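You operate a simulated robot arm through the tools that you are given. There is no shell and no other tool. Be economical: measure what you need, move in short steps, check, and stop when the job is done.

The job below is to be done with a simulated two-armed robot. You get a single attempt, and the scene is never put back.

TASK
Fit the beige varnish roller and bring the needle to 4.
Fine: the white roller lies on the empty rest; the latch is shut and the lever on.

The check looks at the end state, three seconds after you hand in, the way a careful person would. Anything else that was tipped, shoved, dropped, spilled or broken makes it a failure.

THE ROBOT
Two 7-joint arms with fingered hands on one trunk, on a base that drives. Base frame: it is fixed to the floor where the robot stands at the start and does not move with it; the origin is under the middle of the robot, x ahead of it, y to its left, z up. Lengths are in mm, angles in rad, forces in N, time in s.
The left shoulder is at the start at [42, 174, 1121], the right one opposite. With the tool pointing down near the work surface each hand reaches from about 300 to 720 mm from the robot's upright axis, wherever it stands, measured 20 degrees to its own side. Places, roughly: beige roller [1000, -1000, 1000]; big black knob [600, -300, 900]; black varnish unit [800, 0, 1000]; forks of the varnish unit [800, 0, 1000]; pressure screw [600, -100, 1200]; right roller rest [1100, -1000, 900]; roller latch [600, -100, 1100]; varnish back button [600, 0, 900]; varnish halt button [600, -100, 900]; varnish jog button [500, 0, 900]; varnish lever [600, 0, 1100]; varnish reset button [600, -200, 900]; varnish run button [600, 0, 900]; varnish stop button [600, -200, 900]. Payload 3.8 kg a hand.
The tool frame of a hand sits at the grasp point between the pads (the TCP): z along the fingers, y along the line on which they close. The tips reach 26 mm beyond it. Largest opening 132 mm; the body of the gripper starts 73 mm behind the TCP. The gripper is a hand of 3 fingers: y runs from the thumb to the fingers, the wrist lies at [0, 0, -224] in the tool frame, and closing takes about 1.5 s.
Orientation is told as [roll, pitch, yaw] about the base's x, y, z axes, in that order, counted from this pose: with the fingers straight down and closing along the base's y, the tool's x points along the base's -x, its y along +y and its z along -z.

THE INTERFACE
- The arms move only by the tool send_rows. It takes "left_series", "right_series" or both (then of equal length, played together; a hand with none holds still); each is one flat list of numbers, 6 for each row, row after row: the shift along the base's x, y, z in mm, then the turn, a rotation vector about the base's x, y, z in rad. In form: [x, y, z, rx, ry, rz, x, y, z, rx, ry, rz, ...]. A call has 1 to 10 rows; each row shifts and turns the commanded pose from where the row before left it. "left_gripper" and "right_gripper" are, for a hand that has rows, the finger opening in mm, from 0 to 132, set as the call begins (left out, the last holds). Rows are played at 5 a second. More than 50 mm and 0.15 rad between two rows, or a gripper value outside its range, and nothing of the call is played. Where a pose cannot be reached the arm comes as near as it can. A force on the tool above 70 N (or 10 N above the force at the start of the call, whichever is more), or a blocked arm, ends the call early, and 0.2 s more pass. The fingers move at their own pace (about 108 mm/s each) and stop on an object; they squeeze with about 25 N. The grip force told is the motor's: it shows also when the fingers shut on nothing. Time passes only in rows, and 0.2 s behind the last, so rows that do not move let the fingers close. The reply holds the time, the measured pose of the TCP, the force on the tool along the base axes, the opening and the grip force, in the units named above and with some noise, with the torque about the TCP (base axes, N m) and any sound that the robot's microphone picked up.
- Cameras (640 x 400 px; columns grow to the right, rows downward): "scene" is now at [191.4, -20.9, 1037.1]; the picture's right is [-0.24, -0.97, 0.00], its down [-0.02, 0.00, -1.00] and it looks along [0.97, -0.24, -0.02] (base axes); focal length 288 px, centre (320, 200). "left" rides on the left gripper at [-62, 3, -92] in its tool frame; the picture's right is [-0.05, -1.00, 0.00], its down [0.83, -0.04, -0.56] and it looks along [0.55, -0.03, 0.83] (tool axes); focal length 230 px, centre (320, 200). "right" rides on the right gripper at [61, 3, -92] in its tool frame; the picture's right is [-0.05, 1.00, 0.00], its down [-0.83, -0.04, -0.55] and it looks along [-0.55, -0.03, 0.83] (tool axes); focal length 230 px, centre (320, 200). There is no depth. A picture from a camera that has moved, and an enlarged one, comes with that camera's place and axes in the base frame and with its lens.
- snapshot(camera): a new picture of that camera. It takes no simulated time.
- slide_trunk(by): slides the trunk up (or, below 0, down) by that many mm; the arms and the scene camera ride with it, the base frame stays. It gives what a move gives, with no picture.
- drive_base(legs): drives the robot by 1 to 6 legs, each [ahead, left, turn to the left] in mm, mm and rad, along the robot's own axes; the way and the turn of a leg run together, so that a leg with both is an arc; at most 1500 mm and 3.142 rad a leg. The arms and the cameras ride along, it lands a little off, and it stops where it bumps. It gives what a move gives.
- curl_fingers(finger1, finger2, thumb_bend, hand): sets how far each is bent, from 0 (flat) to 100 (curled in); at 30 the hand is open as for a grip, at 70 the pads meet at the TCP. One left out holds its place. A second passes; each finger stops where it meets its share of the squeeze, and holds until it gets a number again. A gripper value or a shape takes the hand back. It gives what a move gives, with no picture; readings hold the bend of each and the force on the fingers (four entries, about 0 where the hand has none), thumb and palm.
- set_grasp(shape, hand): the hand has 3 fingers and takes this shape, open, in about a second: jaw (thumb against the fingers, like two jaws); tri (thumb and two fingers); tip (a fingertip pinch); poke (one finger out to press); point (the index stretched); flat (the hand flat); cup (the hand cupped); fist (a fist). The gripper value then closes the fingers along that shape, each until it touches; the sizes above hold for jaw. It gives what a move gives, with no picture.
- pan_tilt(pan, tilt): turns the head with the scene camera to pan (to the left, within 1.047 rad either way) and tilt (down, from -0.506 to 1.204), counted from straight ahead of the robot. It gives what a move gives.
- close_up(camera, box): a new picture of the part [left, top, right, bottom] of that camera's present view, enlarged. It takes no simulated time.
- hand_in(): hands the job in; it is judged then, once.

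Go step by step. Nothing tells you exact positions but the pictures and the camera data: compare them with the known pose of the tool, close in by small moves and look again before you grip or let go. The budget is 120 turns and 108 pictures, counting those below and the enlarged ones. Unless the task says otherwise, let go and move clear before handing in.

The tools are called after ">>>" as name(argument=value, ...) on one line, values as JSON. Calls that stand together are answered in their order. send_rows: Moves the arms, as the interface text tells. Its arguments: {"type":"object","properties":{"left_series":{"type":"array","items":{"type":"number"}},"left_gripper":{"type":"number"},"right_series":{"type":"array","items":{"type":"number"}},"right_gripper":{"type":"number"}},"required":[]} The other tools are called the same way: slide_trunk (by) slides the trunk up or down; set_grasp (shape, hand) gives the hand a shape; curl_fingers (finger1, finger2, thumb_bend, hand) moves the fingers one by one; drive_base (legs) drives the base; pan_tilt (pan, tilt) turns the head that bears the scene camera; snapshot (camera) takes a picture; close_up (camera, box) takes an enlarged picture of a part of a camera's view; hand_in () hands the job in.

At the start:

```text
t: 0.0
left_tcp_pos: [533.5, 154.4, 999.9]
left_orientation: [0.0, -0.001, -0.001]
left_ft_force: [0.2, 0.5, -0.5]
left_moment: [-0.01, -0.02, 0.01]
left_gripper_width: 132.1
left_finger_force: 0.0
left_shape: jaw
left_bend: [30.0, 30.0, 30.0]
left_finger forces: [0.0, 0.0, 0.0, 0.0, 0.0, 0.0]
right_tcp_pos: [516.0, -284.1, 1000.1]
right_orientation: [0.0, -0.001, -0.001]
right_ft_force: [0.7, -0.4, 0.7]
right_moment: [-0.02, 0.03, 0.01]
right_gripper_width: 132.0
right_finger_force: 0.0
right_shape: jaw
right_bend: [30.0, 30.0, 30.0]
right_finger forces: [0.0, 0.1, 0.0, 0.1, 0.1, 0.0]
trunk travel left (down, up): [-425.0, 57.0]
robot x, y, heading: [1.4, 2.0, 0.001]
head pan, tilt: [-0.237, 0.017]
```

scene: 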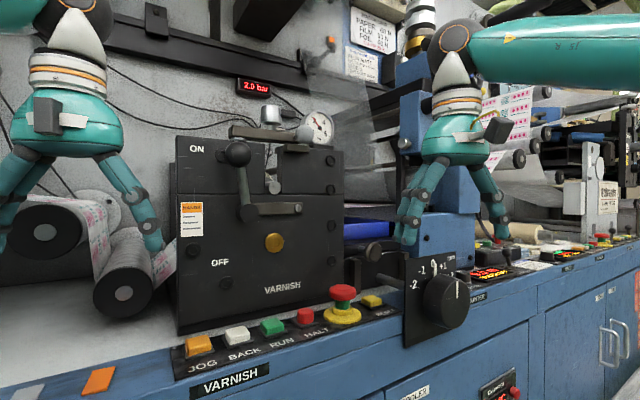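
right: 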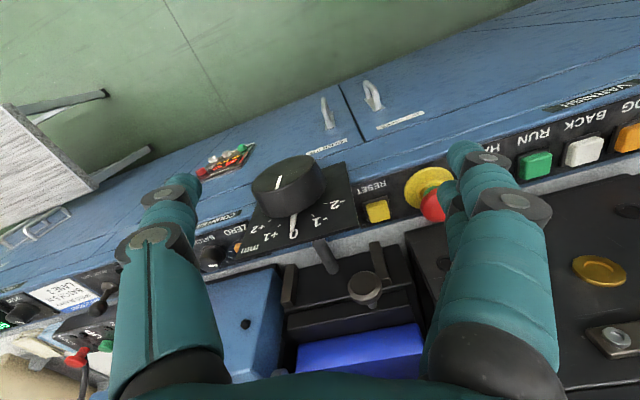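
left: 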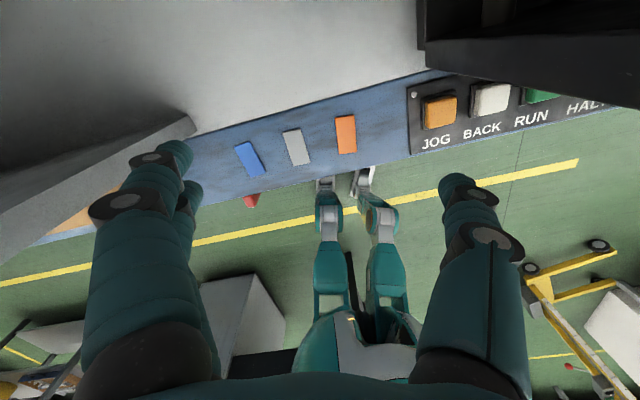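

I see the black varnish unit ahead with its lever, a latch and a gauge on top. I'll look closer at the unit and then to the right for the rollers and the rests.

>>> close_up(camera="scene", box=[170, 80, 410, 230])

>>> close_up(camera="scene", box=[480, 130, 640, 270])

>>> close_up(camera="scene", box=[330, 190, 520, 340])

```text
2.67 times, centred on (290, 155) of scene
camera zoom: at [191.4, -20.9, 1037.1], right [-0.24, -0.97, 0.0], down [-0.02, 0.0, -1.0], along [0.97, -0.24, -0.02], focal length 767 px, centre (400, 320)
```

zoom: 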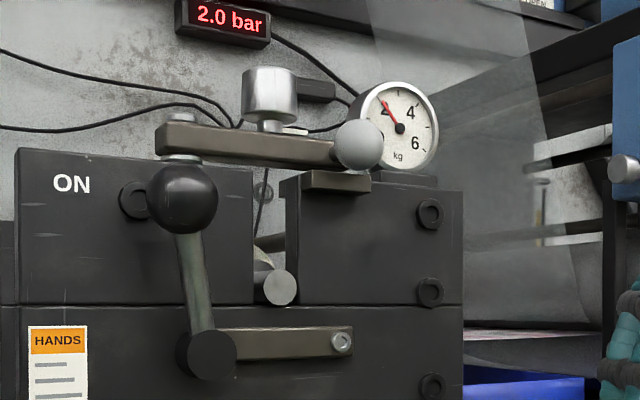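

```text
2.86 times, centred on (560, 200) of scene
camera zoom: at [191.4, -20.9, 1037.1], right [-0.24, -0.97, 0.0], down [-0.02, 0.0, -1.0], along [0.97, -0.24, -0.02], focal length 822 px, centre (-366, 200)
```

zoom: 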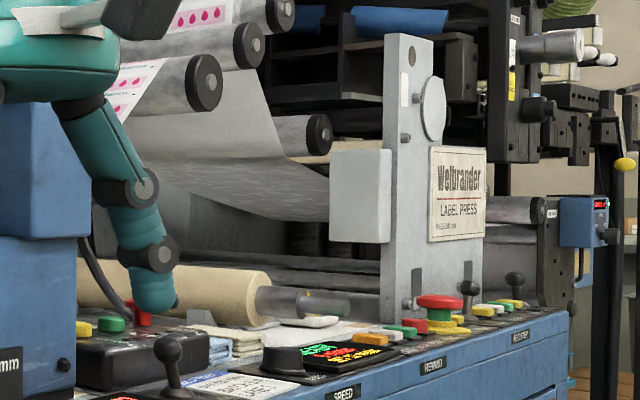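

```text
2.67 times, centred on (425, 265) of scene
camera zoom: at [191.4, -20.9, 1037.1], right [-0.24, -0.97, 0.0], down [-0.02, 0.0, -1.0], along [0.97, -0.24, -0.02], focal length 767 px, centre (40, 27)
```

zoom: 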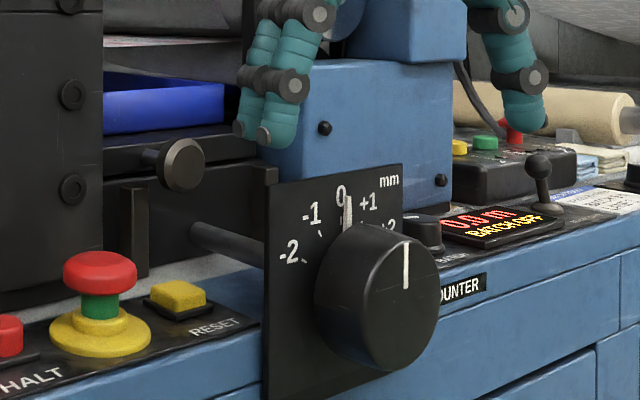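

The latch bar, ball handle, pressure screw and gauge (about 2) are clear, with the lever ON. I'll raise the trunk for an overview and look at the rests.

>>> slide_trunk(by=55)

>>> pan_tilt(pan=-0.75, tilt=0.2)

>>> snapshot(camera="scene")

```text
t: 1.0
left_tcp_pos: [534.4, 155.3, 1052.9]
left_orientation: [0.001, 0.003, 0.002]
left_ft_force: [0.7, 0.0, -0.3]
left_moment: [0.03, 0.02, -0.01]
left_gripper_width: 131.9
left_finger_force: 0.1
left_shape: jaw
left_bend: [30.0, 30.0, 30.0]
left_finger forces: [0.0, 0.1, 0.0, 0.0, 0.0, 0.0]
right_tcp_pos: [516.4, -283.3, 1053.4]
right_orientation: [0.001, 0.003, -0.001]
right_ft_force: [0.5, -0.2, -0.6]
right_moment: [0.02, 0.03, 0.01]
right_gripper_width: 132.0
right_finger_force: 0.1
right_shape: jaw
right_bend: [30.0, 30.0, 30.0]
right_finger forces: [0.0, 0.1, 0.1, 0.0, 0.0, 0.0]
trunk travel left (down, up): [-480.0, 2.0]
robot x, y, heading: [-1.2, -3.7, -0.005]
head pan, tilt: [-0.237, 0.017]
```

```text
t: 1.9
left_tcp_pos: [533.4, 154.2, 1055.5]
left_orientation: [-0.001, -0.001, 0.0]
left_ft_force: [0.4, 0.1, 0.4]
left_moment: [0.0, 0.03, -0.05]
left_gripper_width: 132.0
left_finger_force: 0.0
left_shape: jaw
left_bend: [30.0, 30.0, 30.0]
left_finger forces: [0.0, 0.0, 0.0, 0.0, 0.0, 0.0]
right_tcp_pos: [517.1, -283.5, 1055.5]
right_orientation: [0.001, -0.003, 0.0]
right_ft_force: [0.5, -0.5, 0.3]
right_moment: [0.0, 0.05, 0.02]
right_gripper_width: 132.0
right_finger_force: 0.1
right_shape: jaw
right_bend: [30.0, 30.0, 30.0]
right_finger forces: [0.0, 0.0, 0.0, 0.0, 0.1, 0.1]
trunk travel left (down, up): [-480.0, 2.0]
robot x, y, heading: [-0.3, 0.1, 0.003]
head pan, tilt: [-0.75, 0.201]
```

```text
101 pictures are left
camera scene: at [177.1, -63.1, 1097.1], right [-0.68, -0.73, 0.0], down [-0.15, 0.14, -0.98], along [0.72, -0.67, -0.2], focal length 288 px, centre (320, 200)
```

scene: 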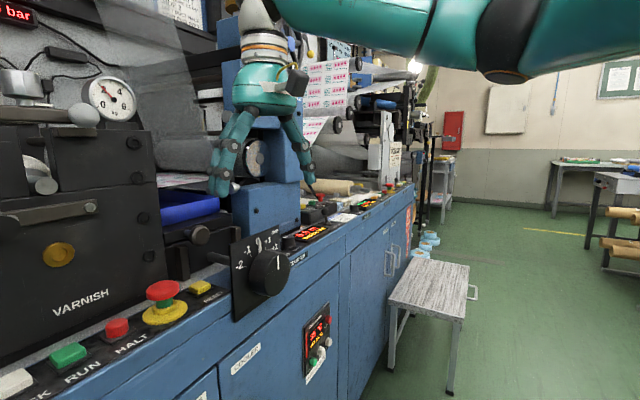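

The bench stands turned about 0.26 rad, so its front runs off ahead to the right, and the rests are further along. I'll back off a bit, turn square to the bench and slide to the right to view the rests.

>>> drive_base(legs=[[-120, 0, 0], [0, 0, 0.26], [0, -600, 0]])

>>> pan_tilt(pan=-0.5, tilt=0.35)

>>> snapshot(camera="scene")

```text
t: 9.3
left_tcp_pos: [510.6, -292.7, 1055.1]
left_orientation: [0.0, 0.0, 0.261]
left_ft_force: [0.5, 0.0, -0.8]
left_moment: [0.01, 0.01, 0.0]
left_gripper_width: 131.8
left_finger_force: 0.1
left_shape: jaw
left_bend: [30.0, 30.0, 30.0]
left_finger forces: [0.0, 0.0, 0.0, 0.1, 0.0, 0.0]
right_tcp_pos: [607.0, -719.5, 1055.8]
right_orientation: [0.0, -0.001, 0.262]
right_ft_force: [0.9, 0.4, -0.2]
right_moment: [-0.02, -0.01, -0.04]
right_gripper_width: 132.2
right_finger_force: 0.1
right_shape: jaw
right_bend: [30.0, 30.0, 30.0]
right_finger forces: [0.0, 0.0, 0.1, 0.1, 0.1, 0.1]
trunk travel left (down, up): [-480.0, 2.0]
robot x, y, heading: [34.2, -578.3, 0.261]
head pan, tilt: [-0.75, 0.201]
```

```text
t: 10.1
left_tcp_pos: [509.5, -291.1, 1055.8]
left_orientation: [0.001, -0.002, 0.262]
left_ft_force: [-0.5, 0.3, -0.3]
left_moment: [0.01, 0.0, 0.0]
left_gripper_width: 131.9
left_finger_force: 0.1
left_shape: jaw
left_bend: [30.0, 30.0, 30.0]
left_finger forces: [0.1, 0.0, 0.0, 0.0, 0.0, 0.1]
right_tcp_pos: [607.0, -718.8, 1054.8]
right_orientation: [0.001, -0.003, 0.262]
right_ft_force: [-0.3, -0.3, 0.2]
right_moment: [0.01, 0.01, 0.01]
right_gripper_width: 132.0
right_finger_force: 0.1
right_shape: jaw
right_bend: [30.0, 30.0, 30.0]
right_finger forces: [0.0, 0.0, 0.1, 0.0, 0.1, 0.1]
trunk travel left (down, up): [-480.0, 2.0]
robot x, y, heading: [34.4, -574.9, 0.263]
head pan, tilt: [-0.499, 0.351]
```

```text
100 pictures are left
camera scene: at [230.3, -572.2, 1083.0], right [-0.24, -0.97, 0.0], down [-0.33, 0.08, -0.94], along [0.91, -0.22, -0.34], focal length 288 px, centre (320, 200)
```

scene: 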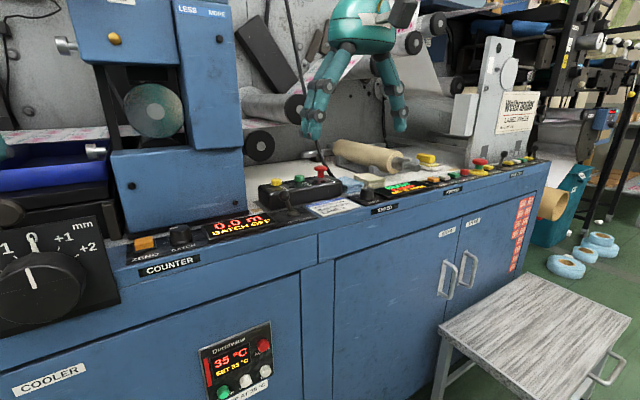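

The beige roller lies on the bench top ahead to the right. I'll zoom in on it to find both rests.

>>> close_up(camera="scene", box=[230, 110, 480, 220])

>>> snapshot(camera="right")

```text
2.56 times, centred on (355, 165) of scene
camera zoom: at [230.3, -572.2, 1083.0], right [-0.24, -0.97, 0.0], down [-0.33, 0.08, -0.94], along [0.91, -0.22, -0.34], focal length 737 px, centre (230, 290)
```

zoom: 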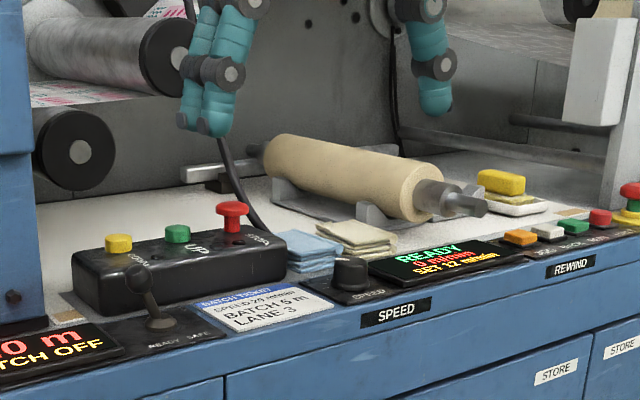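

```text
98 pictures are left
camera right: at [545.5, -731.9, 1146.7], right [-0.21, 0.98, 0.0], down [0.81, 0.17, 0.56], along [0.54, 0.12, -0.83], focal length 230 px, centre (320, 200)
```

right: 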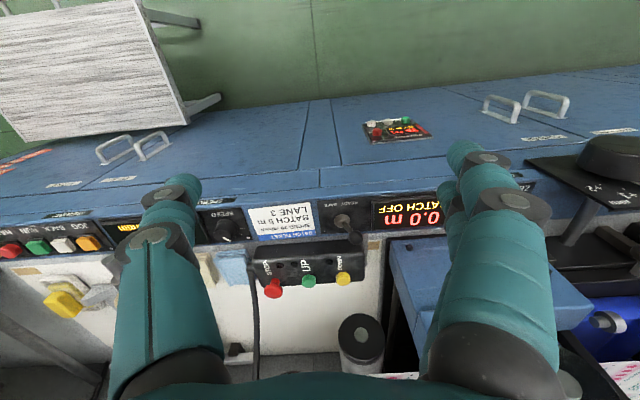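

The beige roller lies along the bench's depth direction on one cradle; I don't see the empty rest yet. I'll move further right and look again.

>>> drive_base(legs=[[0, -350, 0]])

>>> pan_tilt(pan=0.0, tilt=0.45)

>>> snapshot(camera="scene")

>>> snapshot(camera="right")

```text
t: 13.8
left_tcp_pos: [601.0, -631.4, 1054.4]
left_orientation: [0.0, 0.0, 0.263]
left_ft_force: [-0.3, -0.5, 0.4]
left_moment: [0.02, -0.01, 0.0]
left_gripper_width: 131.8
left_finger_force: 0.1
left_shape: jaw
left_bend: [30.0, 30.0, 30.0]
left_finger forces: [0.1, 0.0, 0.1, 0.0, 0.0, 0.0]
right_tcp_pos: [697.4, -1059.2, 1055.3]
right_orientation: [-0.001, -0.003, 0.262]
right_ft_force: [0.2, -0.3, -0.4]
right_moment: [0.0, 0.0, 0.0]
right_gripper_width: 132.2
right_finger_force: 0.2
right_shape: jaw
right_bend: [30.0, 30.0, 30.0]
right_finger forces: [0.0, 0.0, 0.0, 0.0, 0.0, 0.0]
trunk travel left (down, up): [-480.0, 2.0]
robot x, y, heading: [124.5, -919.8, 0.264]
head pan, tilt: [-0.499, 0.351]
```

```text
t: 14.7
left_tcp_pos: [601.9, -630.8, 1054.8]
left_orientation: [-0.001, 0.001, 0.263]
left_ft_force: [0.0, 0.6, 0.1]
left_moment: [-0.02, -0.01, 0.03]
left_gripper_width: 132.1
left_finger_force: 0.0
left_shape: jaw
left_bend: [30.0, 30.0, 30.0]
left_finger forces: [0.0, 0.0, 0.0, 0.0, 0.0, 0.0]
right_tcp_pos: [698.1, -1058.6, 1054.8]
right_orientation: [0.0, -0.002, 0.263]
right_ft_force: [-0.4, 0.3, -0.1]
right_moment: [0.02, -0.03, -0.03]
right_gripper_width: 131.8
right_finger_force: 0.0
right_shape: jaw
right_bend: [30.0, 30.0, 30.0]
right_finger forces: [0.0, 0.0, 0.0, 0.0, 0.0, 0.0]
trunk travel left (down, up): [-480.0, 2.0]
robot x, y, heading: [123.7, -921.7, 0.264]
head pan, tilt: [0.0, 0.45]
```

```text
97 pictures are left
camera scene: at [319.5, -866.8, 1073.8], right [0.26, -0.97, 0.0], down [-0.42, -0.11, -0.9], along [0.87, 0.23, -0.44], focal length 288 px, centre (320, 200)
```

scene: 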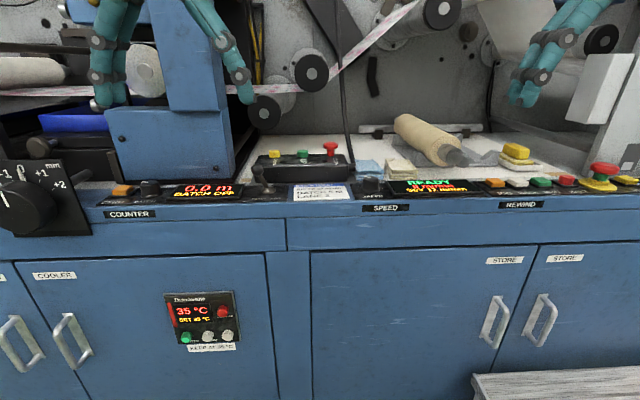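

```text
96 pictures are left
camera right: at [636.4, -1072.1, 1146.7], right [-0.21, 0.98, 0.0], down [0.81, 0.17, 0.56], along [0.54, 0.12, -0.83], focal length 230 px, centre (320, 200)
```

right: 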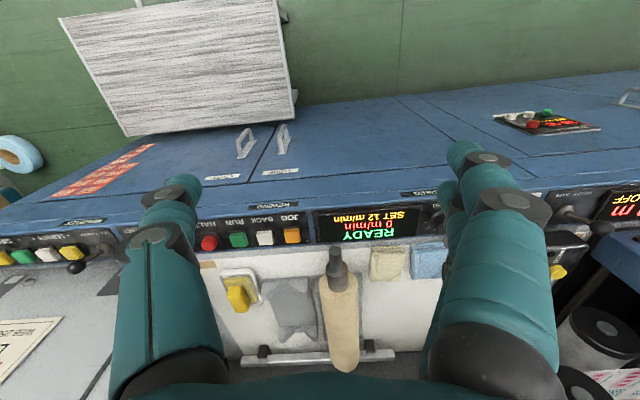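

The bench is square now: beige roller on the left cradle, an empty cradle just right of it. Zooming for detail.

>>> close_up(camera="scene", box=[345, 100, 555, 200])

>>> close_up(camera="right", box=[180, 220, 460, 400])

```text
3.05 times, centred on (450, 150) of scene
camera zoom: at [319.5, -866.8, 1073.8], right [0.26, -0.97, 0.0], down [-0.42, -0.11, -0.9], along [0.87, 0.23, -0.44], focal length 877 px, centre (-76, 352)
```

zoom: 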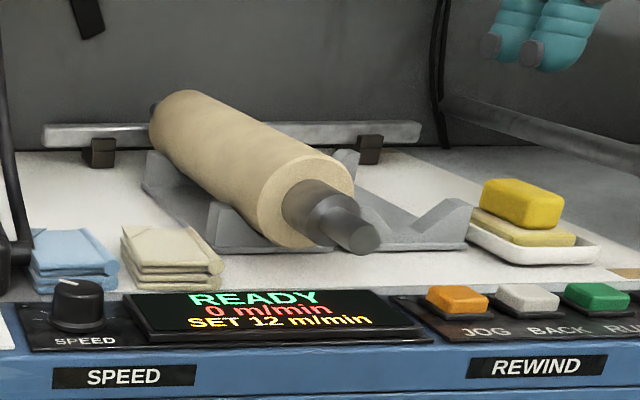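

```text
2.22 times, centred on (320, 310) of right
camera zoom: at [636.4, -1072.1, 1146.7], right [-0.21, 0.98, 0.0], down [0.81, 0.17, 0.56], along [0.54, 0.12, -0.83], focal length 511 px, centre (320, -44)
```

zoom: 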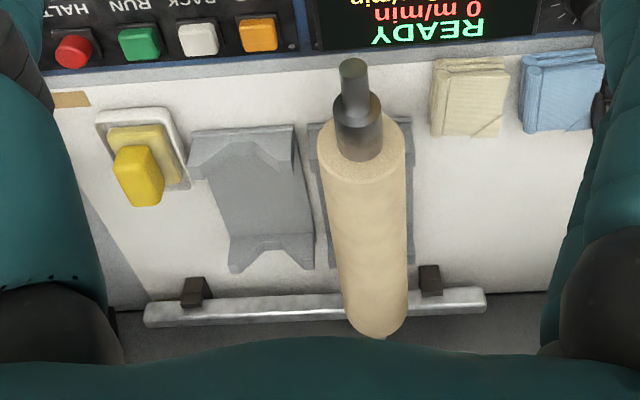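

Both cradles located: beige roller axis near bench-depth direction, front end about 0.66 m in, empty cradle right of it. Now back to the varnish unit to study it square on.

>>> drive_base(legs=[[0, 740, 0]])

>>> snapshot(camera="scene")

>>> snapshot(camera="right")

```text
t: 21.6
left_tcp_pos: [412.3, 78.4, 1054.4]
left_orientation: [0.001, -0.001, 0.262]
left_ft_force: [-0.8, -0.2, 0.1]
left_moment: [-0.03, 0.03, 0.02]
left_gripper_width: 131.7
left_finger_force: 0.1
left_shape: jaw
left_bend: [30.0, 30.0, 30.0]
left_finger forces: [0.0, 0.0, 0.1, 0.0, 0.0, 0.0]
right_tcp_pos: [507.5, -348.4, 1055.1]
right_orientation: [0.0, -0.001, 0.26]
right_ft_force: [-0.7, -0.1, 0.2]
right_moment: [-0.04, -0.01, 0.04]
right_gripper_width: 132.0
right_finger_force: 0.0
right_shape: jaw
right_bend: [30.0, 30.0, 30.0]
right_finger forces: [0.0, 0.0, 0.0, 0.1, 0.0, 0.0]
trunk travel left (down, up): [-480.0, 2.0]
robot x, y, heading: [-58.0, -206.1, 0.255]
head pan, tilt: [0.0, 0.45]
```

```text
93 pictures are left
camera scene: at [130.2, -156.8, 1073.8], right [0.26, -0.97, 0.0], down [-0.42, -0.11, -0.9], along [0.87, 0.23, -0.44], focal length 288 px, centre (320, 200)
```

scene: 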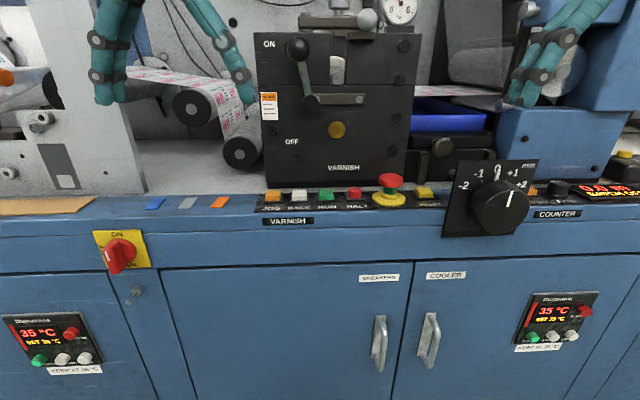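

```text
92 pictures are left
camera right: at [446.9, -362.6, 1146.7], right [-0.21, 0.98, 0.0], down [0.81, 0.17, 0.56], along [0.54, 0.12, -0.83], focal length 230 px, centre (320, 200)
```

right: 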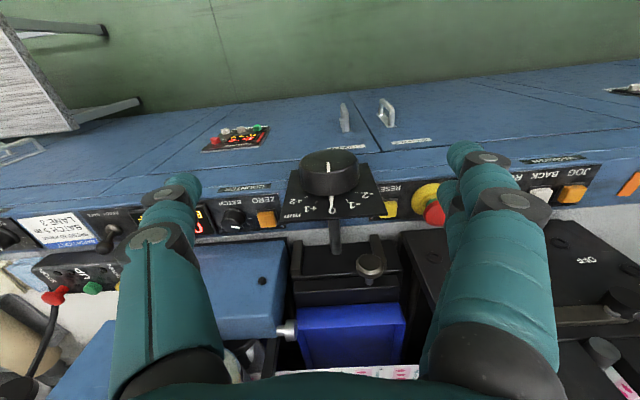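

Robot stands square in front of the varnish unit. I'll raise the right hand up and inwards to look down on the unit with its camera.

>>> send_rows(right_series=[0, 0, 48, 0, 0, 0, 0, 0, 48, 0, 0, 0, 0, 0, 48, 0, 0, 0, 0, 0, 48, 0, 0, 0, 0, 0, 48, 0, 0, 0, -12, 45, 10, 0, 0, 0, -12, 45, 10, 0, 0, 0, -12, 45, 10, 0, 0, 0])

>>> snapshot(camera="right")

>>> close_up(camera="scene", box=[240, 0, 440, 210])

```text
t: 23.4
left_tcp_pos: [411.6, 79.1, 1054.9]
left_orientation: [-0.003, 0.0, 0.262]
left_ft_force: [0.2, -0.4, -0.1]
left_moment: [-0.04, -0.03, -0.04]
left_gripper_width: 132.0
left_finger_force: 0.0
left_shape: jaw
left_bend: [30.0, 30.0, 30.0]
left_finger forces: [0.0, 0.0, 0.0, 0.0, 0.0, 0.0]
right_tcp_pos: [470.8, -211.7, 1326.0]
right_orientation: [-0.001, -0.003, 0.26]
right_ft_force: [-0.1, -0.1, 0.4]
right_moment: [0.0, -0.01, 0.0]
right_gripper_width: 131.7
right_finger_force: 0.0
right_shape: jaw
right_bend: [30.0, 30.0, 30.0]
right_finger forces: [0.1, 0.0, 0.0, 0.0, 0.0, 0.1]
trunk travel left (down, up): [-480.0, 2.0]
robot x, y, heading: [-63.9, -210.9, 0.261]
head pan, tilt: [0.0, 0.45]
```

```text
91 pictures are left
camera right: at [409.6, -225.0, 1417.3], right [-0.21, 0.98, 0.0], down [0.81, 0.17, 0.56], along [0.55, 0.11, -0.83], focal length 230 px, centre (320, 200)
```

right: 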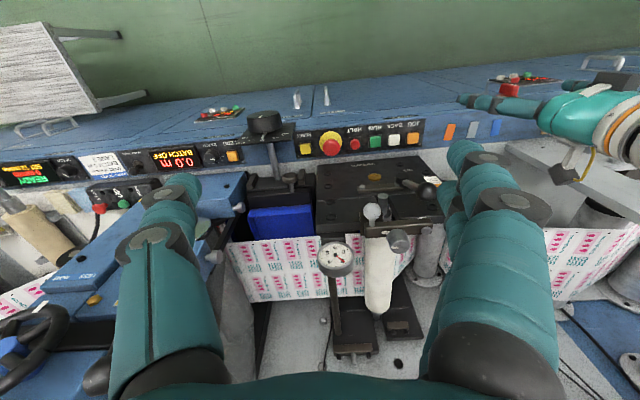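

```text
1.90 times, centred on (340, 105) of scene
camera zoom: at [129.5, -155.5, 1073.9], right [0.26, -0.97, 0.0], down [-0.42, -0.11, -0.9], along [0.87, 0.23, -0.43], focal length 548 px, centre (282, 381)
```

zoom: 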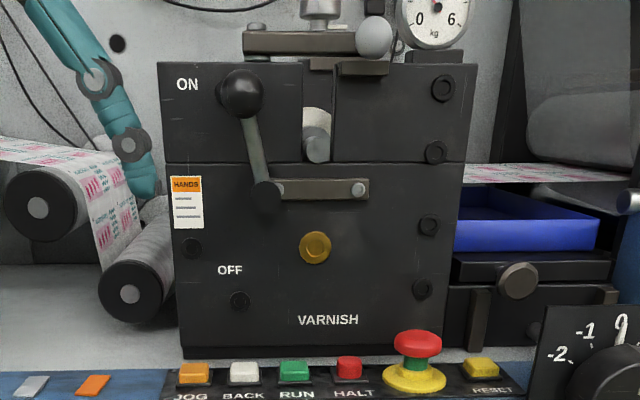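

>>> close_up(camera="right", box=[300, 150, 460, 360])

>>> close_up(camera="right", box=[310, 160, 450, 250])

```text
1.90 times, centred on (380, 255) of right
camera zoom: at [409.6, -225.0, 1417.3], right [-0.21, 0.98, 0.0], down [0.81, 0.17, 0.56], along [0.55, 0.11, -0.83], focal length 438 px, centre (206, 95)
```

zoom: 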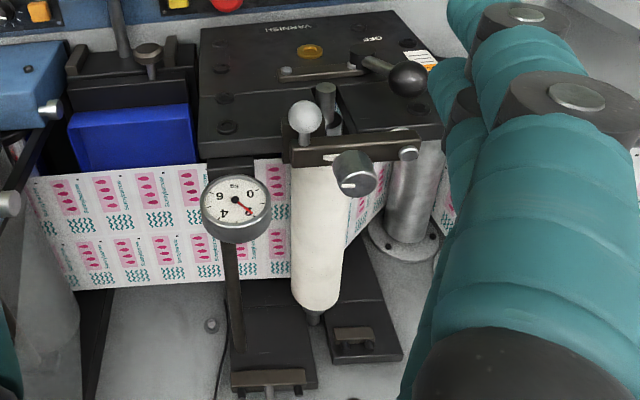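

```text
4.44 times, centred on (380, 205) of right
camera zoom: at [409.6, -225.0, 1417.3], right [-0.21, 0.98, 0.0], down [0.81, 0.17, 0.56], along [0.55, 0.11, -0.83], focal length 1022 px, centre (53, 178)
```

zoom: 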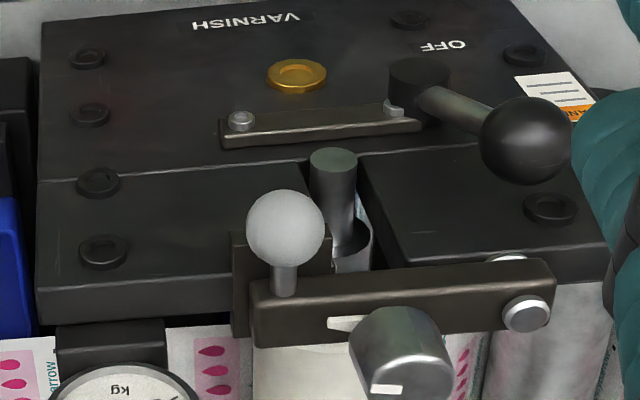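

I have estimates now in a bench frame turned 0.26 rad: lever knob about 154 mm right and 551 mm deep at z 1086, latch ball at z 1124, pressure screw on the latch bar over the slot. First the lever goes off, so I'll turn the left hand to point forward in front of the lever knob.

>>> send_rows(left_series=[8, -10.7, 3, 0.0386, -0.1437, 0, 8, -10.7, 3, 0.0386, -0.1437, 0, 8, -10.7, 3, 0.0386, -0.1437, 0, 8, -10.7, 3, 0.0386, -0.1437, 0, 8, -10.7, 3, 0.0386, -0.1437, 0, 8, -10.7, 3, 0.0386, -0.1437, 0, 8, -10.7, 3, 0.0386, -0.1437, 0, 8, -10.7, 3, 0.0386, -0.1437, 0, 8, -10.7, 3, 0.0386, -0.1437, 0, 8, -10.7, 3, 0.0386, -0.1437, 0], left_gripper=80)

>>> snapshot(camera="left")

>>> snapshot(camera="scene")

```text
t: 25.6
left_tcp_pos: [490.2, -28.9, 1085.7]
left_orientation: [0.019, -1.488, 0.244]
left_ft_force: [0.6, 0.4, -0.2]
left_moment: [0.02, -0.02, -0.05]
left_gripper_width: 80.2
left_finger_force: 0.1
left_shape: jaw
left_bend: [71.0, 71.0, 71.0]
left_finger forces: [0.1, 0.0, 0.0, 0.0, 0.1, 0.0]
right_tcp_pos: [471.4, -215.1, 1324.5]
right_orientation: [0.002, -0.001, 0.26]
right_ft_force: [0.0, -0.3, -0.3]
right_moment: [0.01, -0.02, -0.02]
right_gripper_width: 131.9
right_finger_force: 0.0
right_shape: jaw
right_bend: [30.0, 30.0, 30.0]
right_finger forces: [0.0, 0.0, 0.0, 0.1, 0.1, 0.0]
trunk travel left (down, up): [-480.0, 2.0]
robot x, y, heading: [-64.9, -209.6, 0.258]
head pan, tilt: [0.0, 0.45]
```

```text
87 pictures are left
camera left: at [407.2, -48.9, 1155.5], right [0.26, -0.96, 0.05], down [-0.59, -0.2, -0.78], along [0.76, 0.18, -0.62], focal length 230 px, centre (320, 200)
```

left: 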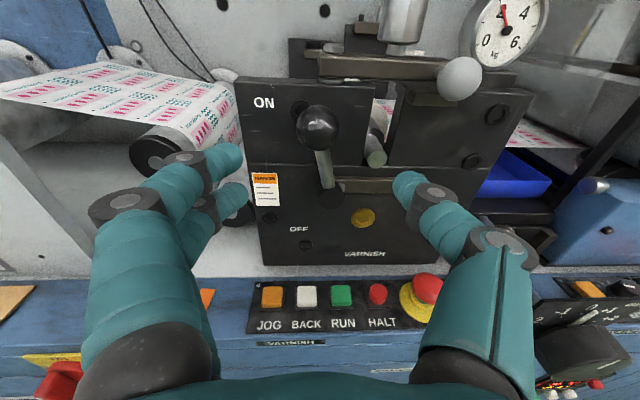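

```text
86 pictures are left
camera scene: at [130.5, -157.8, 1073.7], right [0.26, -0.97, 0.0], down [-0.42, -0.11, -0.9], along [0.87, 0.23, -0.44], focal length 288 px, centre (320, 200)
```

scene: 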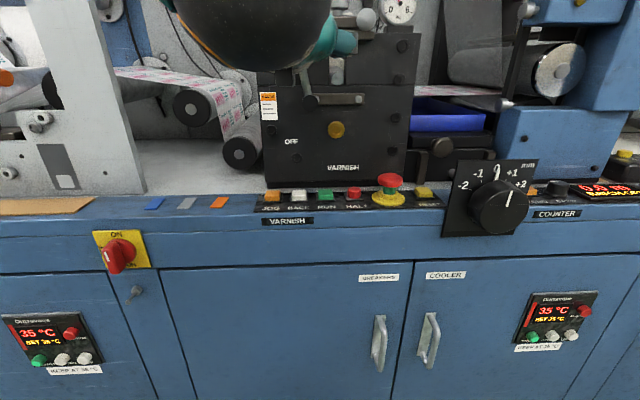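

The lever knob is straight ahead of the left hand and centred between the fingers. I'll advance about 78 mm and check.

>>> send_rows(left_series=[37.7, 10.1, 1, 0, 0, 0, 37.7, 10.1, 1, 0, 0, 0])

>>> snapshot(camera="left")

```text
t: 26.2
left_tcp_pos: [567.3, -8.7, 1084.5]
left_orientation: [0.014, -1.486, 0.246]
left_ft_force: [0.5, 0.5, -0.6]
left_moment: [0.03, 0.01, -0.02]
left_gripper_width: 80.5
left_finger_force: 0.1
left_shape: jaw
left_bend: [71.0, 71.0, 71.0]
left_finger forces: [0.0, 0.0, 0.1, 0.0, 0.1, 0.0]
right_tcp_pos: [472.8, -213.2, 1323.9]
right_orientation: [0.0, 0.001, 0.261]
right_ft_force: [-0.7, -1.0, 0.4]
right_moment: [-0.01, -0.03, 0.01]
right_gripper_width: 131.7
right_finger_force: 0.0
right_shape: jaw
right_bend: [30.0, 30.0, 30.0]
right_finger forces: [0.0, 0.1, 0.1, 0.0, 0.0, 0.1]
trunk travel left (down, up): [-480.0, 2.0]
robot x, y, heading: [-60.8, -211.3, 0.259]
head pan, tilt: [0.0, 0.45]
```

```text
85 pictures are left
camera left: at [482.0, -27.4, 1155.2], right [0.26, -0.96, 0.05], down [-0.59, -0.2, -0.78], along [0.76, 0.17, -0.62], focal length 230 px, centre (320, 200)
```

left: 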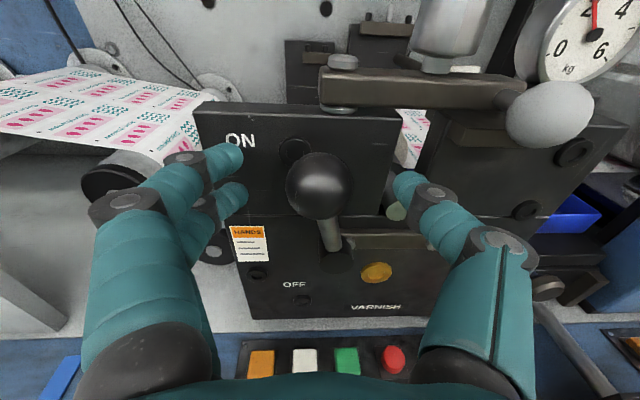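

Knob sits almost at the grasp point. I'll nudge 7 mm in and close on it.

>>> send_rows(left_series=[7, 1.5, 4, 0, 0, 0])

>>> send_rows(left_series=[0, 0, 0, 0, 0, 0, 0, 0, 0, 0, 0, 0, 0, 0, 0, 0, 0, 0, 0, 0, 0, 0, 0, 0, 0, 0, 0, 0, 0, 0], left_gripper=15)

>>> snapshot(camera="left")

```text
t: 26.6
left_tcp_pos: [573.8, -7.4, 1089.1]
left_orientation: [0.016, -1.489, 0.246]
left_ft_force: [-0.2, -0.1, 1.2]
left_moment: [0.02, -0.02, 0.02]
left_gripper_width: 80.1
left_finger_force: 0.1
left_shape: jaw
left_bend: [71.0, 71.0, 71.0]
left_finger forces: [0.0, 0.1, 0.0, 0.1, 0.1, 0.0]
right_tcp_pos: [472.5, -213.2, 1325.5]
right_orientation: [-0.001, -0.001, 0.262]
right_ft_force: [-0.2, 0.7, -0.3]
right_moment: [-0.01, 0.02, -0.01]
right_gripper_width: 131.9
right_finger_force: 0.1
right_shape: jaw
right_bend: [30.0, 30.0, 30.0]
right_finger forces: [0.1, 0.0, 0.1, 0.0, 0.0, 0.0]
trunk travel left (down, up): [-480.0, 2.0]
robot x, y, heading: [-62.8, -209.1, 0.257]
head pan, tilt: [0.0, 0.45]
```

```text
t: 27.8
left_tcp_pos: [572.7, -7.8, 1089.2]
left_orientation: [0.016, -1.489, 0.245]
left_ft_force: [0.5, -1.1, 0.0]
left_moment: [0.01, 0.0, 0.02]
left_gripper_width: 15.9
left_finger_force: 0.1
left_shape: jaw
left_bend: [72.0, 72.0, 70.0]
left_finger forces: [0.0, 0.3, 0.0, 0.0, 1.4, 0.0]
right_tcp_pos: [471.1, -215.5, 1325.4]
right_orientation: [0.001, -0.003, 0.26]
right_ft_force: [-0.7, -0.9, -0.2]
right_moment: [0.0, 0.01, -0.01]
right_gripper_width: 131.9
right_finger_force: 0.1
right_shape: jaw
right_bend: [30.0, 30.0, 30.0]
right_finger forces: [0.0, 0.0, 0.0, 0.0, 0.0, 0.1]
trunk travel left (down, up): [-480.0, 2.0]
robot x, y, heading: [-63.6, -211.2, 0.263]
head pan, tilt: [0.0, 0.45]
```

```text
84 pictures are left
camera left: at [488.3, -26.2, 1160.1], right [0.26, -0.96, 0.05], down [-0.59, -0.2, -0.78], along [0.76, 0.18, -0.62], focal length 230 px, centre (320, 200)
```

left: 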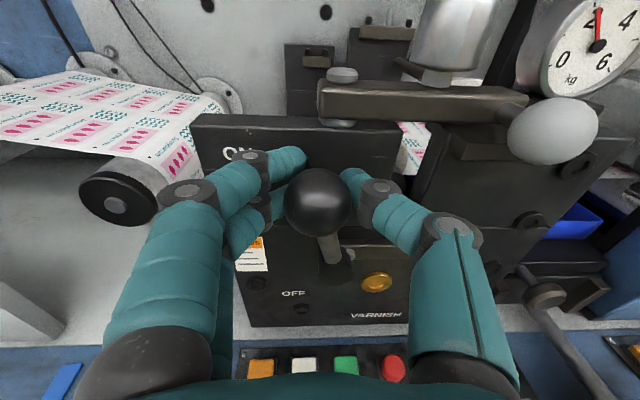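

The fingers appear to be touching the knob but with little force. I'll squeeze fully and watch the force.

>>> send_rows(left_series=[0, 0, 0, 0, 0, 0, 0, 0, 0, 0, 0, 0, 0, 0, 0, 0, 0, 0, 0, 0, 0, 0, 0, 0], left_gripper=0)

>>> close_up(camera="left", box=[220, 100, 440, 300])

```text
t: 28.8
left_tcp_pos: [574.3, -5.8, 1090.3]
left_orientation: [0.014, -1.487, 0.25]
left_ft_force: [11.1, 0.1, 2.3]
left_moment: [-0.01, -0.03, 0.02]
left_gripper_width: 8.9
left_finger_force: 24.9
left_shape: jaw
left_bend: [71.0, 71.0, 72.0]
left_finger forces: [10.6, 10.4, 0.1, 0.1, 22.8, 0.0]
right_tcp_pos: [473.3, -213.9, 1324.9]
right_orientation: [0.001, 0.002, 0.259]
right_ft_force: [-0.1, 0.1, 0.3]
right_moment: [0.0, 0.0, 0.0]
right_gripper_width: 131.8
right_finger_force: 0.0
right_shape: jaw
right_bend: [30.0, 30.0, 30.0]
right_finger forces: [0.1, 0.0, 0.0, 0.1, 0.1, 0.0]
trunk travel left (down, up): [-480.0, 2.0]
robot x, y, heading: [-65.4, -209.5, 0.264]
head pan, tilt: [0.0, 0.45]
```

```text
2.00 times, centred on (330, 200) of left
camera zoom: at [489.9, -25.5, 1160.0], right [0.26, -0.96, 0.05], down [-0.59, -0.2, -0.78], along [0.76, 0.18, -0.62], focal length 460 px, centre (300, 200)
```

zoom: 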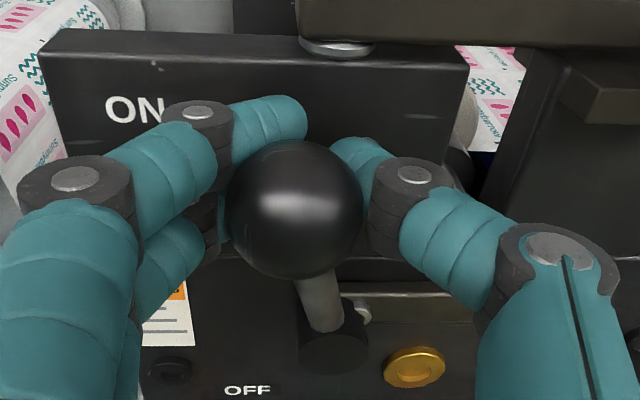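

The knob is firmly gripped. Now I swing it left and down about the lever pivot, rolling the hand with it, in small steps.

>>> send_rows(left_series=[-3.3, 12.2, -3.2, -0.143, -0.0384, 0, -3.1, 11.5, -5.1, -0.143, -0.0384, 0, -2.9, 10.6, -6.7, -0.143, -0.0384, 0, -2.6, 9.6, -8.4, -0.143, -0.0384, 0])

>>> snapshot(camera="left")

```text
t: 29.8
left_tcp_pos: [564.0, 32.8, 1067.1]
left_orientation: [-1.44, -0.975, 1.685]
left_ft_force: [3.7, -2.2, -1.0]
left_moment: [-0.01, 0.0, -0.07]
left_gripper_width: 8.9
left_finger_force: 24.8
left_shape: jaw
left_bend: [71.0, 72.0, 73.0]
left_finger forces: [8.5, 10.4, 0.1, 0.0, 18.7, 0.0]
left hand out of reach, approached as far as the arm can: row 4
right_tcp_pos: [471.8, -214.0, 1324.2]
right_orientation: [-0.002, 0.003, 0.26]
right_ft_force: [0.9, 0.5, -0.6]
right_moment: [-0.03, 0.0, -0.03]
right_gripper_width: 132.0
right_finger_force: 0.1
right_shape: jaw
right_bend: [30.0, 30.0, 30.0]
right_finger forces: [0.1, 0.0, 0.1, 0.0, 0.0, 0.0]
trunk travel left (down, up): [-480.0, 2.0]
robot x, y, heading: [-63.0, -205.5, 0.255]
head pan, tilt: [0.0, 0.45]
```

```text
82 pictures are left
camera left: at [469.1, 51.1, 1124.3], right [0.22, -0.77, 0.6], down [-0.48, -0.62, -0.62], along [0.85, -0.15, -0.5], focal length 230 px, centre (320, 200)
```

left: 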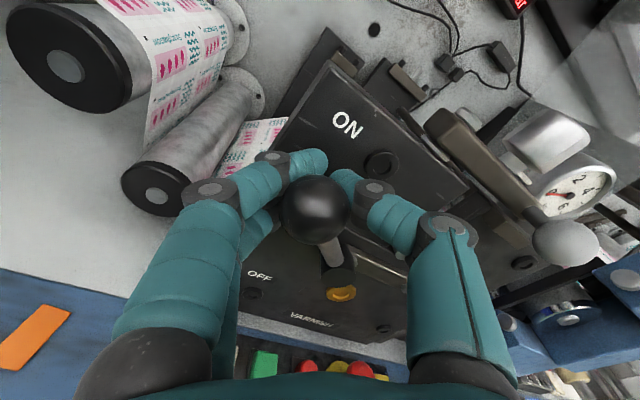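

The lever follows easily; the wrist roll is at its limit, so I continue along the arc without rolling.

>>> send_rows(left_series=[-2.5, 9.5, -11.4, 0, 0, 0, -1.9, 7.2, -12.6, 0, 0, 0, -1.3, 5, -13.7, 0, 0, 0, -0.8, 2.8, -14.4, 0, 0, 0])

>>> snapshot(camera="left")

```text
t: 30.8
left_tcp_pos: [561.5, 38.1, 1028.9]
left_orientation: [-1.461, -0.971, 1.727]
left_ft_force: [9.4, 41.6, 12.7]
left_moment: [-0.07, -0.29, 0.21]
left_gripper_width: 6.4
left_finger_force: 24.7
left_shape: jaw
left_bend: [67.0, 72.0, 73.0]
left_finger forces: [32.0, 13.1, 0.1, 0.1, 25.7, 0.0]
left hand out of reach, approached as far as the arm can: row 1, 2, 3, 4
right_tcp_pos: [472.6, -207.2, 1325.4]
right_orientation: [-0.006, -0.001, 0.261]
right_ft_force: [-0.3, 0.0, -0.2]
right_moment: [-0.01, 0.02, -0.02]
right_gripper_width: 131.8
right_finger_force: 0.0
right_shape: jaw
right_bend: [30.0, 30.0, 30.0]
right_finger forces: [0.1, 0.0, 0.1, 0.1, 0.1, 0.0]
trunk travel left (down, up): [-480.0, 2.0]
robot x, y, heading: [-61.9, -207.5, 0.265]
head pan, tilt: [0.0, 0.45]
```

```text
81 pictures are left
camera left: at [466.6, 53.8, 1084.2], right [0.23, -0.76, 0.6], down [-0.45, -0.63, -0.63], along [0.86, -0.13, -0.49], focal length 230 px, centre (320, 200)
```

left: 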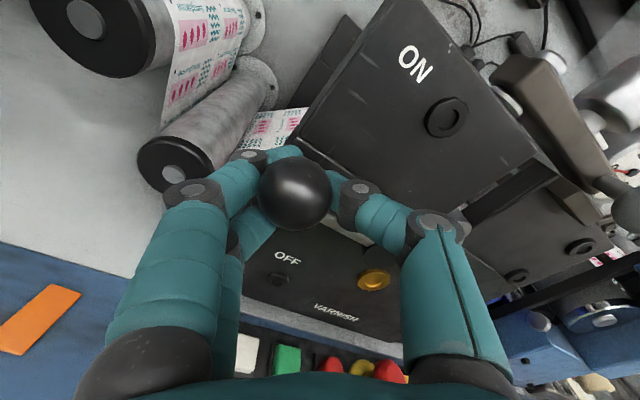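

The hand is at its wrist limit and side force builds, so I'll let go of the knob, back off and straighten the hand to see where the lever is.

>>> send_rows(left_series=[0, 0, 0, 0, 0, 0, 0, 0, 0, 0, 0, 0, 0, 0, 0, 0, 0, 0, -30, -8, 0, 0, 0, 0, -40, -10, 0, 0, 0, 0, 0, 0, 0, 0.143, 0.0384, 0, 0, 0, 0, 0.143, 0.0384, 0, 0, 0, 0, 0.143, 0.0384, 0, 0, 0, 0, 0.143, 0.0384, 0], left_gripper=90)

>>> snapshot(camera="left")

```text
t: 32.8
left_tcp_pos: [491.8, 2.8, 1024.4]
left_orientation: [0.037, -1.486, 0.225]
left_ft_force: [-0.1, 0.3, -0.1]
left_moment: [0.02, 0.03, 0.01]
left_gripper_width: 90.3
left_finger_force: 0.0
left_shape: jaw
left_bend: [68.0, 69.0, 66.0]
left_finger forces: [0.1, 0.1, 0.0, 0.0, 0.0, 0.0]
right_tcp_pos: [471.5, -214.9, 1324.5]
right_orientation: [0.0, -0.002, 0.26]
right_ft_force: [-0.7, -0.5, 0.4]
right_moment: [-0.02, 0.02, 0.03]
right_gripper_width: 132.1
right_finger_force: 0.0
right_shape: jaw
right_bend: [30.0, 30.0, 30.0]
right_finger forces: [0.0, 0.0, 0.0, 0.0, 0.0, 0.0]
trunk travel left (down, up): [-480.0, 2.0]
robot x, y, heading: [-65.5, -211.3, 0.26]
head pan, tilt: [0.0, 0.45]
```

```text
80 pictures are left
camera left: at [406.7, -15.6, 1095.6], right [0.26, -0.96, 0.05], down [-0.59, -0.2, -0.78], along [0.76, 0.18, -0.62], focal length 230 px, centre (320, 200)
```

left: 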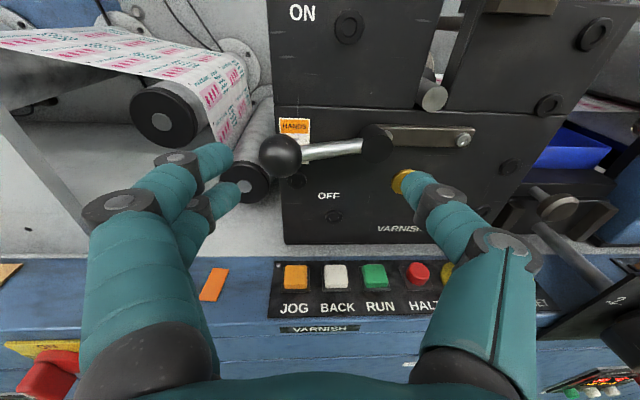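

The lever now points level to the left, with OFF lower down. I'll close the fingers and press the knob down from above.

>>> send_rows(left_series=[-8, 30, 40, 0, 0, 0, 0, 0, 20, 0, 0, 0, 0, 0, 0, 0, 0, 0, 34, 9, 0, 0, 0, 0, 34, 9, 0, 0, 0, 0], left_gripper=0)

>>> send_rows(left_series=[0, 0, -8, 0, 0, 0, 0, 0, -8, 0, 0, 0, 0, 0, -8, 0, 0, 0, 0, 0, -8, 0, 0, 0, 0, 0, -8, 0, 0, 0, 0, 0, -8, 0, 0, 0])

>>> snapshot(camera="left")

```text
refused: row 1 steps farther than a row can; nothing moved
```

```text
t: 34.2
left_tcp_pos: [490.9, 2.0, 978.0]
left_orientation: [0.007, -1.488, 0.255]
left_ft_force: [-0.2, 0.1, 0.1]
left_moment: [-0.01, 0.01, 0.02]
left_gripper_width: 90.2
left_finger_force: 0.0
left_shape: jaw
left_bend: [68.0, 69.0, 66.0]
left_finger forces: [0.0, 0.0, 0.0, 0.0, 0.0, 0.0]
right_tcp_pos: [473.2, -214.4, 1325.2]
right_orientation: [0.0, -0.001, 0.258]
right_ft_force: [0.6, -0.7, -0.5]
right_moment: [-0.01, -0.05, -0.01]
right_gripper_width: 131.8
right_finger_force: 0.0
right_shape: jaw
right_bend: [30.0, 30.0, 30.0]
right_finger forces: [0.0, 0.1, 0.0, 0.0, 0.0, 0.0]
trunk travel left (down, up): [-480.0, 2.0]
robot x, y, heading: [-63.7, -210.0, 0.257]
head pan, tilt: [0.0, 0.45]
```

```text
79 pictures are left
camera left: at [406.6, -16.0, 1048.2], right [0.26, -0.96, 0.05], down [-0.59, -0.2, -0.78], along [0.76, 0.18, -0.62], focal length 230 px, centre (320, 200)
```

left: 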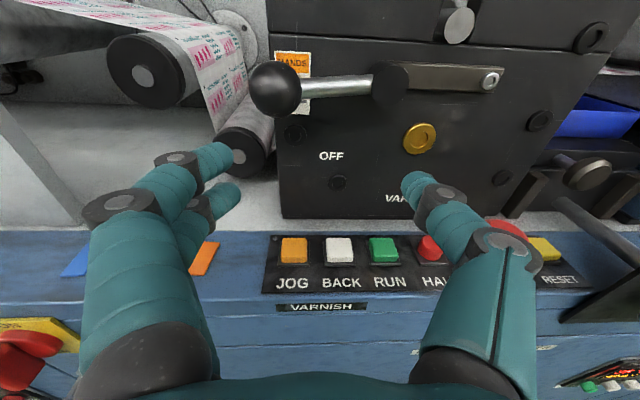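

The first call was refused, so the hand just dropped 48 mm in free space. I'll redo the approach above the knob with smaller rows.

>>> send_rows(left_series=[0, 0, 45, 0, 0, 0, 0, 0, 45, 0, 0, 0, -8, 30, 15, 0, 0, 0, 0, 0, 0, 0, 0, 0, 0, 0, 0, 0, 0, 0, 34, 9, 0, 0, 0, 0, 34, 9, 0, 0, 0, 0], left_gripper=0)

>>> snapshot(camera="left")

```text
t: 35.8
left_tcp_pos: [551.7, 51.9, 1082.7]
left_orientation: [0.011, -1.487, 0.248]
left_ft_force: [-0.1, 0.2, -0.2]
left_moment: [0.01, -0.01, 0.03]
left_gripper_width: 0.1
left_finger_force: 24.9
left_shape: jaw
left_bend: [64.0, 63.0, 66.0]
left_finger forces: [0.0, 0.0, 0.0, 0.1, 0.1, 0.0]
right_tcp_pos: [472.3, -212.8, 1324.1]
right_orientation: [0.001, 0.001, 0.259]
right_ft_force: [0.5, 0.2, -0.4]
right_moment: [0.01, -0.01, 0.04]
right_gripper_width: 132.1
right_finger_force: 0.0
right_shape: jaw
right_bend: [30.0, 30.0, 30.0]
right_finger forces: [0.0, 0.0, 0.0, 0.0, 0.0, 0.1]
trunk travel left (down, up): [-480.0, 2.0]
robot x, y, heading: [-62.5, -211.1, 0.258]
head pan, tilt: [0.0, 0.45]
```

```text
78 pictures are left
camera left: at [468.2, 32.4, 1152.7], right [0.26, -0.96, 0.05], down [-0.59, -0.2, -0.78], along [0.76, 0.18, -0.62], focal length 230 px, centre (320, 200)
```

left: 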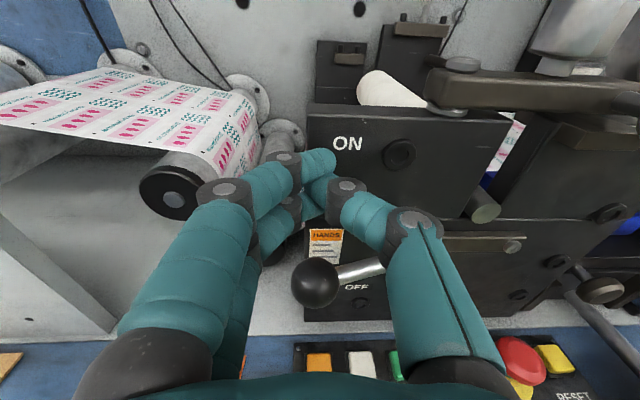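

Closed fingers are right above the lever knob. Pressing down in steps.

>>> send_rows(left_series=[0, 0, -15, 0, 0, 0, 0, 0, -15, 0, 0, 0, 0, 0, -10, 0, 0, 0, 0, 0, -10, 0, 0, 0, 0, 0, -10, 0, 0, 0, 1, -3, -10, 0, 0, 0, 1, -4, -10, 0, 0, 0])

>>> snapshot(camera="left")

```text
t: 37.4
left_tcp_pos: [553.1, 47.5, 1035.9]
left_orientation: [-0.23, -1.558, 0.512]
left_ft_force: [-9.4, 12.4, 68.9]
left_moment: [1.03, -0.3, 0.2]
left_gripper_width: 0.0
left_finger_force: 25.1
left_shape: jaw
left_bend: [64.0, 64.0, 66.0]
left_finger forces: [0.0, 63.9, 0.0, 0.0, 0.0, 0.0]
right_tcp_pos: [462.3, -214.0, 1333.6]
right_orientation: [-0.002, -0.014, 0.26]
right_ft_force: [-0.5, 0.5, -0.3]
right_moment: [0.0, 0.0, -0.01]
right_gripper_width: 132.0
right_finger_force: 0.0
right_shape: jaw
right_bend: [30.0, 30.0, 30.0]
right_finger forces: [0.1, 0.0, 0.0, 0.1, 0.0, 0.0]
trunk travel left (down, up): [-480.0, 2.0]
robot x, y, heading: [-63.9, -209.3, 0.259]
head pan, tilt: [0.0, 0.45]
```

```text
77 pictures are left
camera left: at [465.5, 26.3, 1099.7], right [0.28, -0.96, 0.06], down [-0.53, -0.2, -0.82], along [0.8, 0.2, -0.57], focal length 230 px, centre (320, 200)
```

left: 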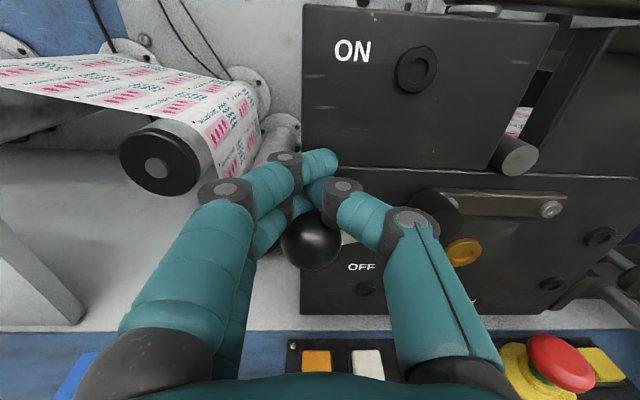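

Heavy force and no movement: level-left is the lever's stop, so it is OFF. I'll back off upward and then away, and look at the unit.

>>> send_rows(left_series=[0, 0, 30, 0, 0, 0, 0, 0, 20, 0, 0, 0, -40, -10, 20, 0, 0, 0, -40, -10, 20, 0, 0, 0])

>>> snapshot(camera="left")

>>> close_up(camera="right", box=[300, 150, 460, 360])

```text
t: 38.4
left_tcp_pos: [471.4, 23.9, 1091.7]
left_orientation: [0.012, -1.481, 0.249]
left_ft_force: [0.4, 0.7, -0.6]
left_moment: [0.05, 0.0, 0.0]
left_gripper_width: 0.0
left_finger_force: 25.4
left_shape: jaw
left_bend: [64.0, 64.0, 66.0]
left_finger forces: [0.1, 0.0, 0.0, 0.1, 0.0, 0.0]
right_tcp_pos: [471.7, -212.6, 1325.0]
right_orientation: [0.002, -0.002, 0.26]
right_ft_force: [0.2, 0.2, 0.4]
right_moment: [-0.03, 0.0, -0.02]
right_gripper_width: 131.9
right_finger_force: 0.1
right_shape: jaw
right_bend: [30.0, 30.0, 30.0]
right_finger forces: [0.0, 0.0, 0.0, 0.1, 0.0, 0.1]
trunk travel left (down, up): [-480.0, 2.0]
robot x, y, heading: [-63.9, -212.2, 0.26]
head pan, tilt: [0.0, 0.45]
```

```text
76 pictures are left
camera left: at [387.2, 4.8, 1162.4], right [0.26, -0.96, 0.05], down [-0.59, -0.2, -0.78], along [0.76, 0.17, -0.62], focal length 230 px, centre (320, 200)
```

left: 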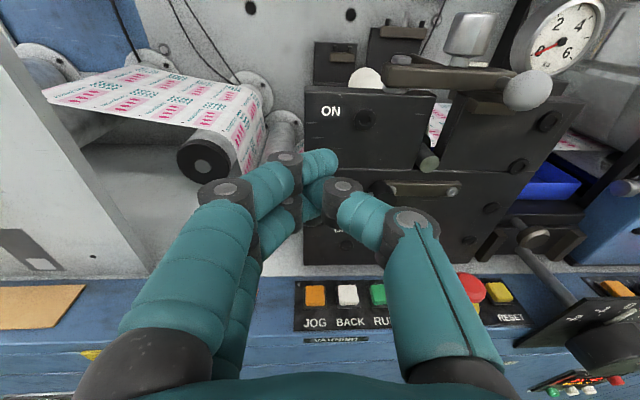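

```text
1.90 times, centred on (380, 255) of right
camera zoom: at [410.2, -226.4, 1416.4], right [-0.21, 0.98, 0.0], down [0.81, 0.17, 0.56], along [0.54, 0.11, -0.83], focal length 438 px, centre (206, 95)
```

zoom: 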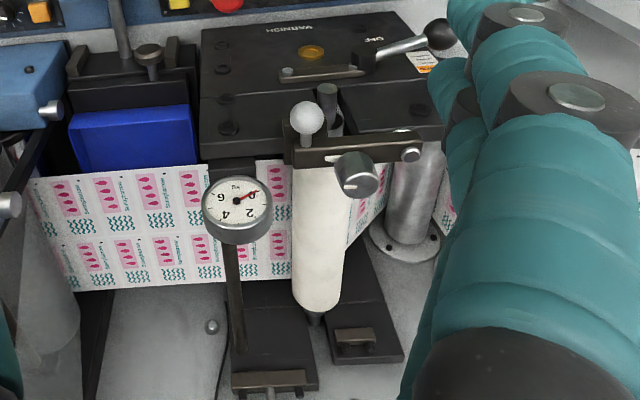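

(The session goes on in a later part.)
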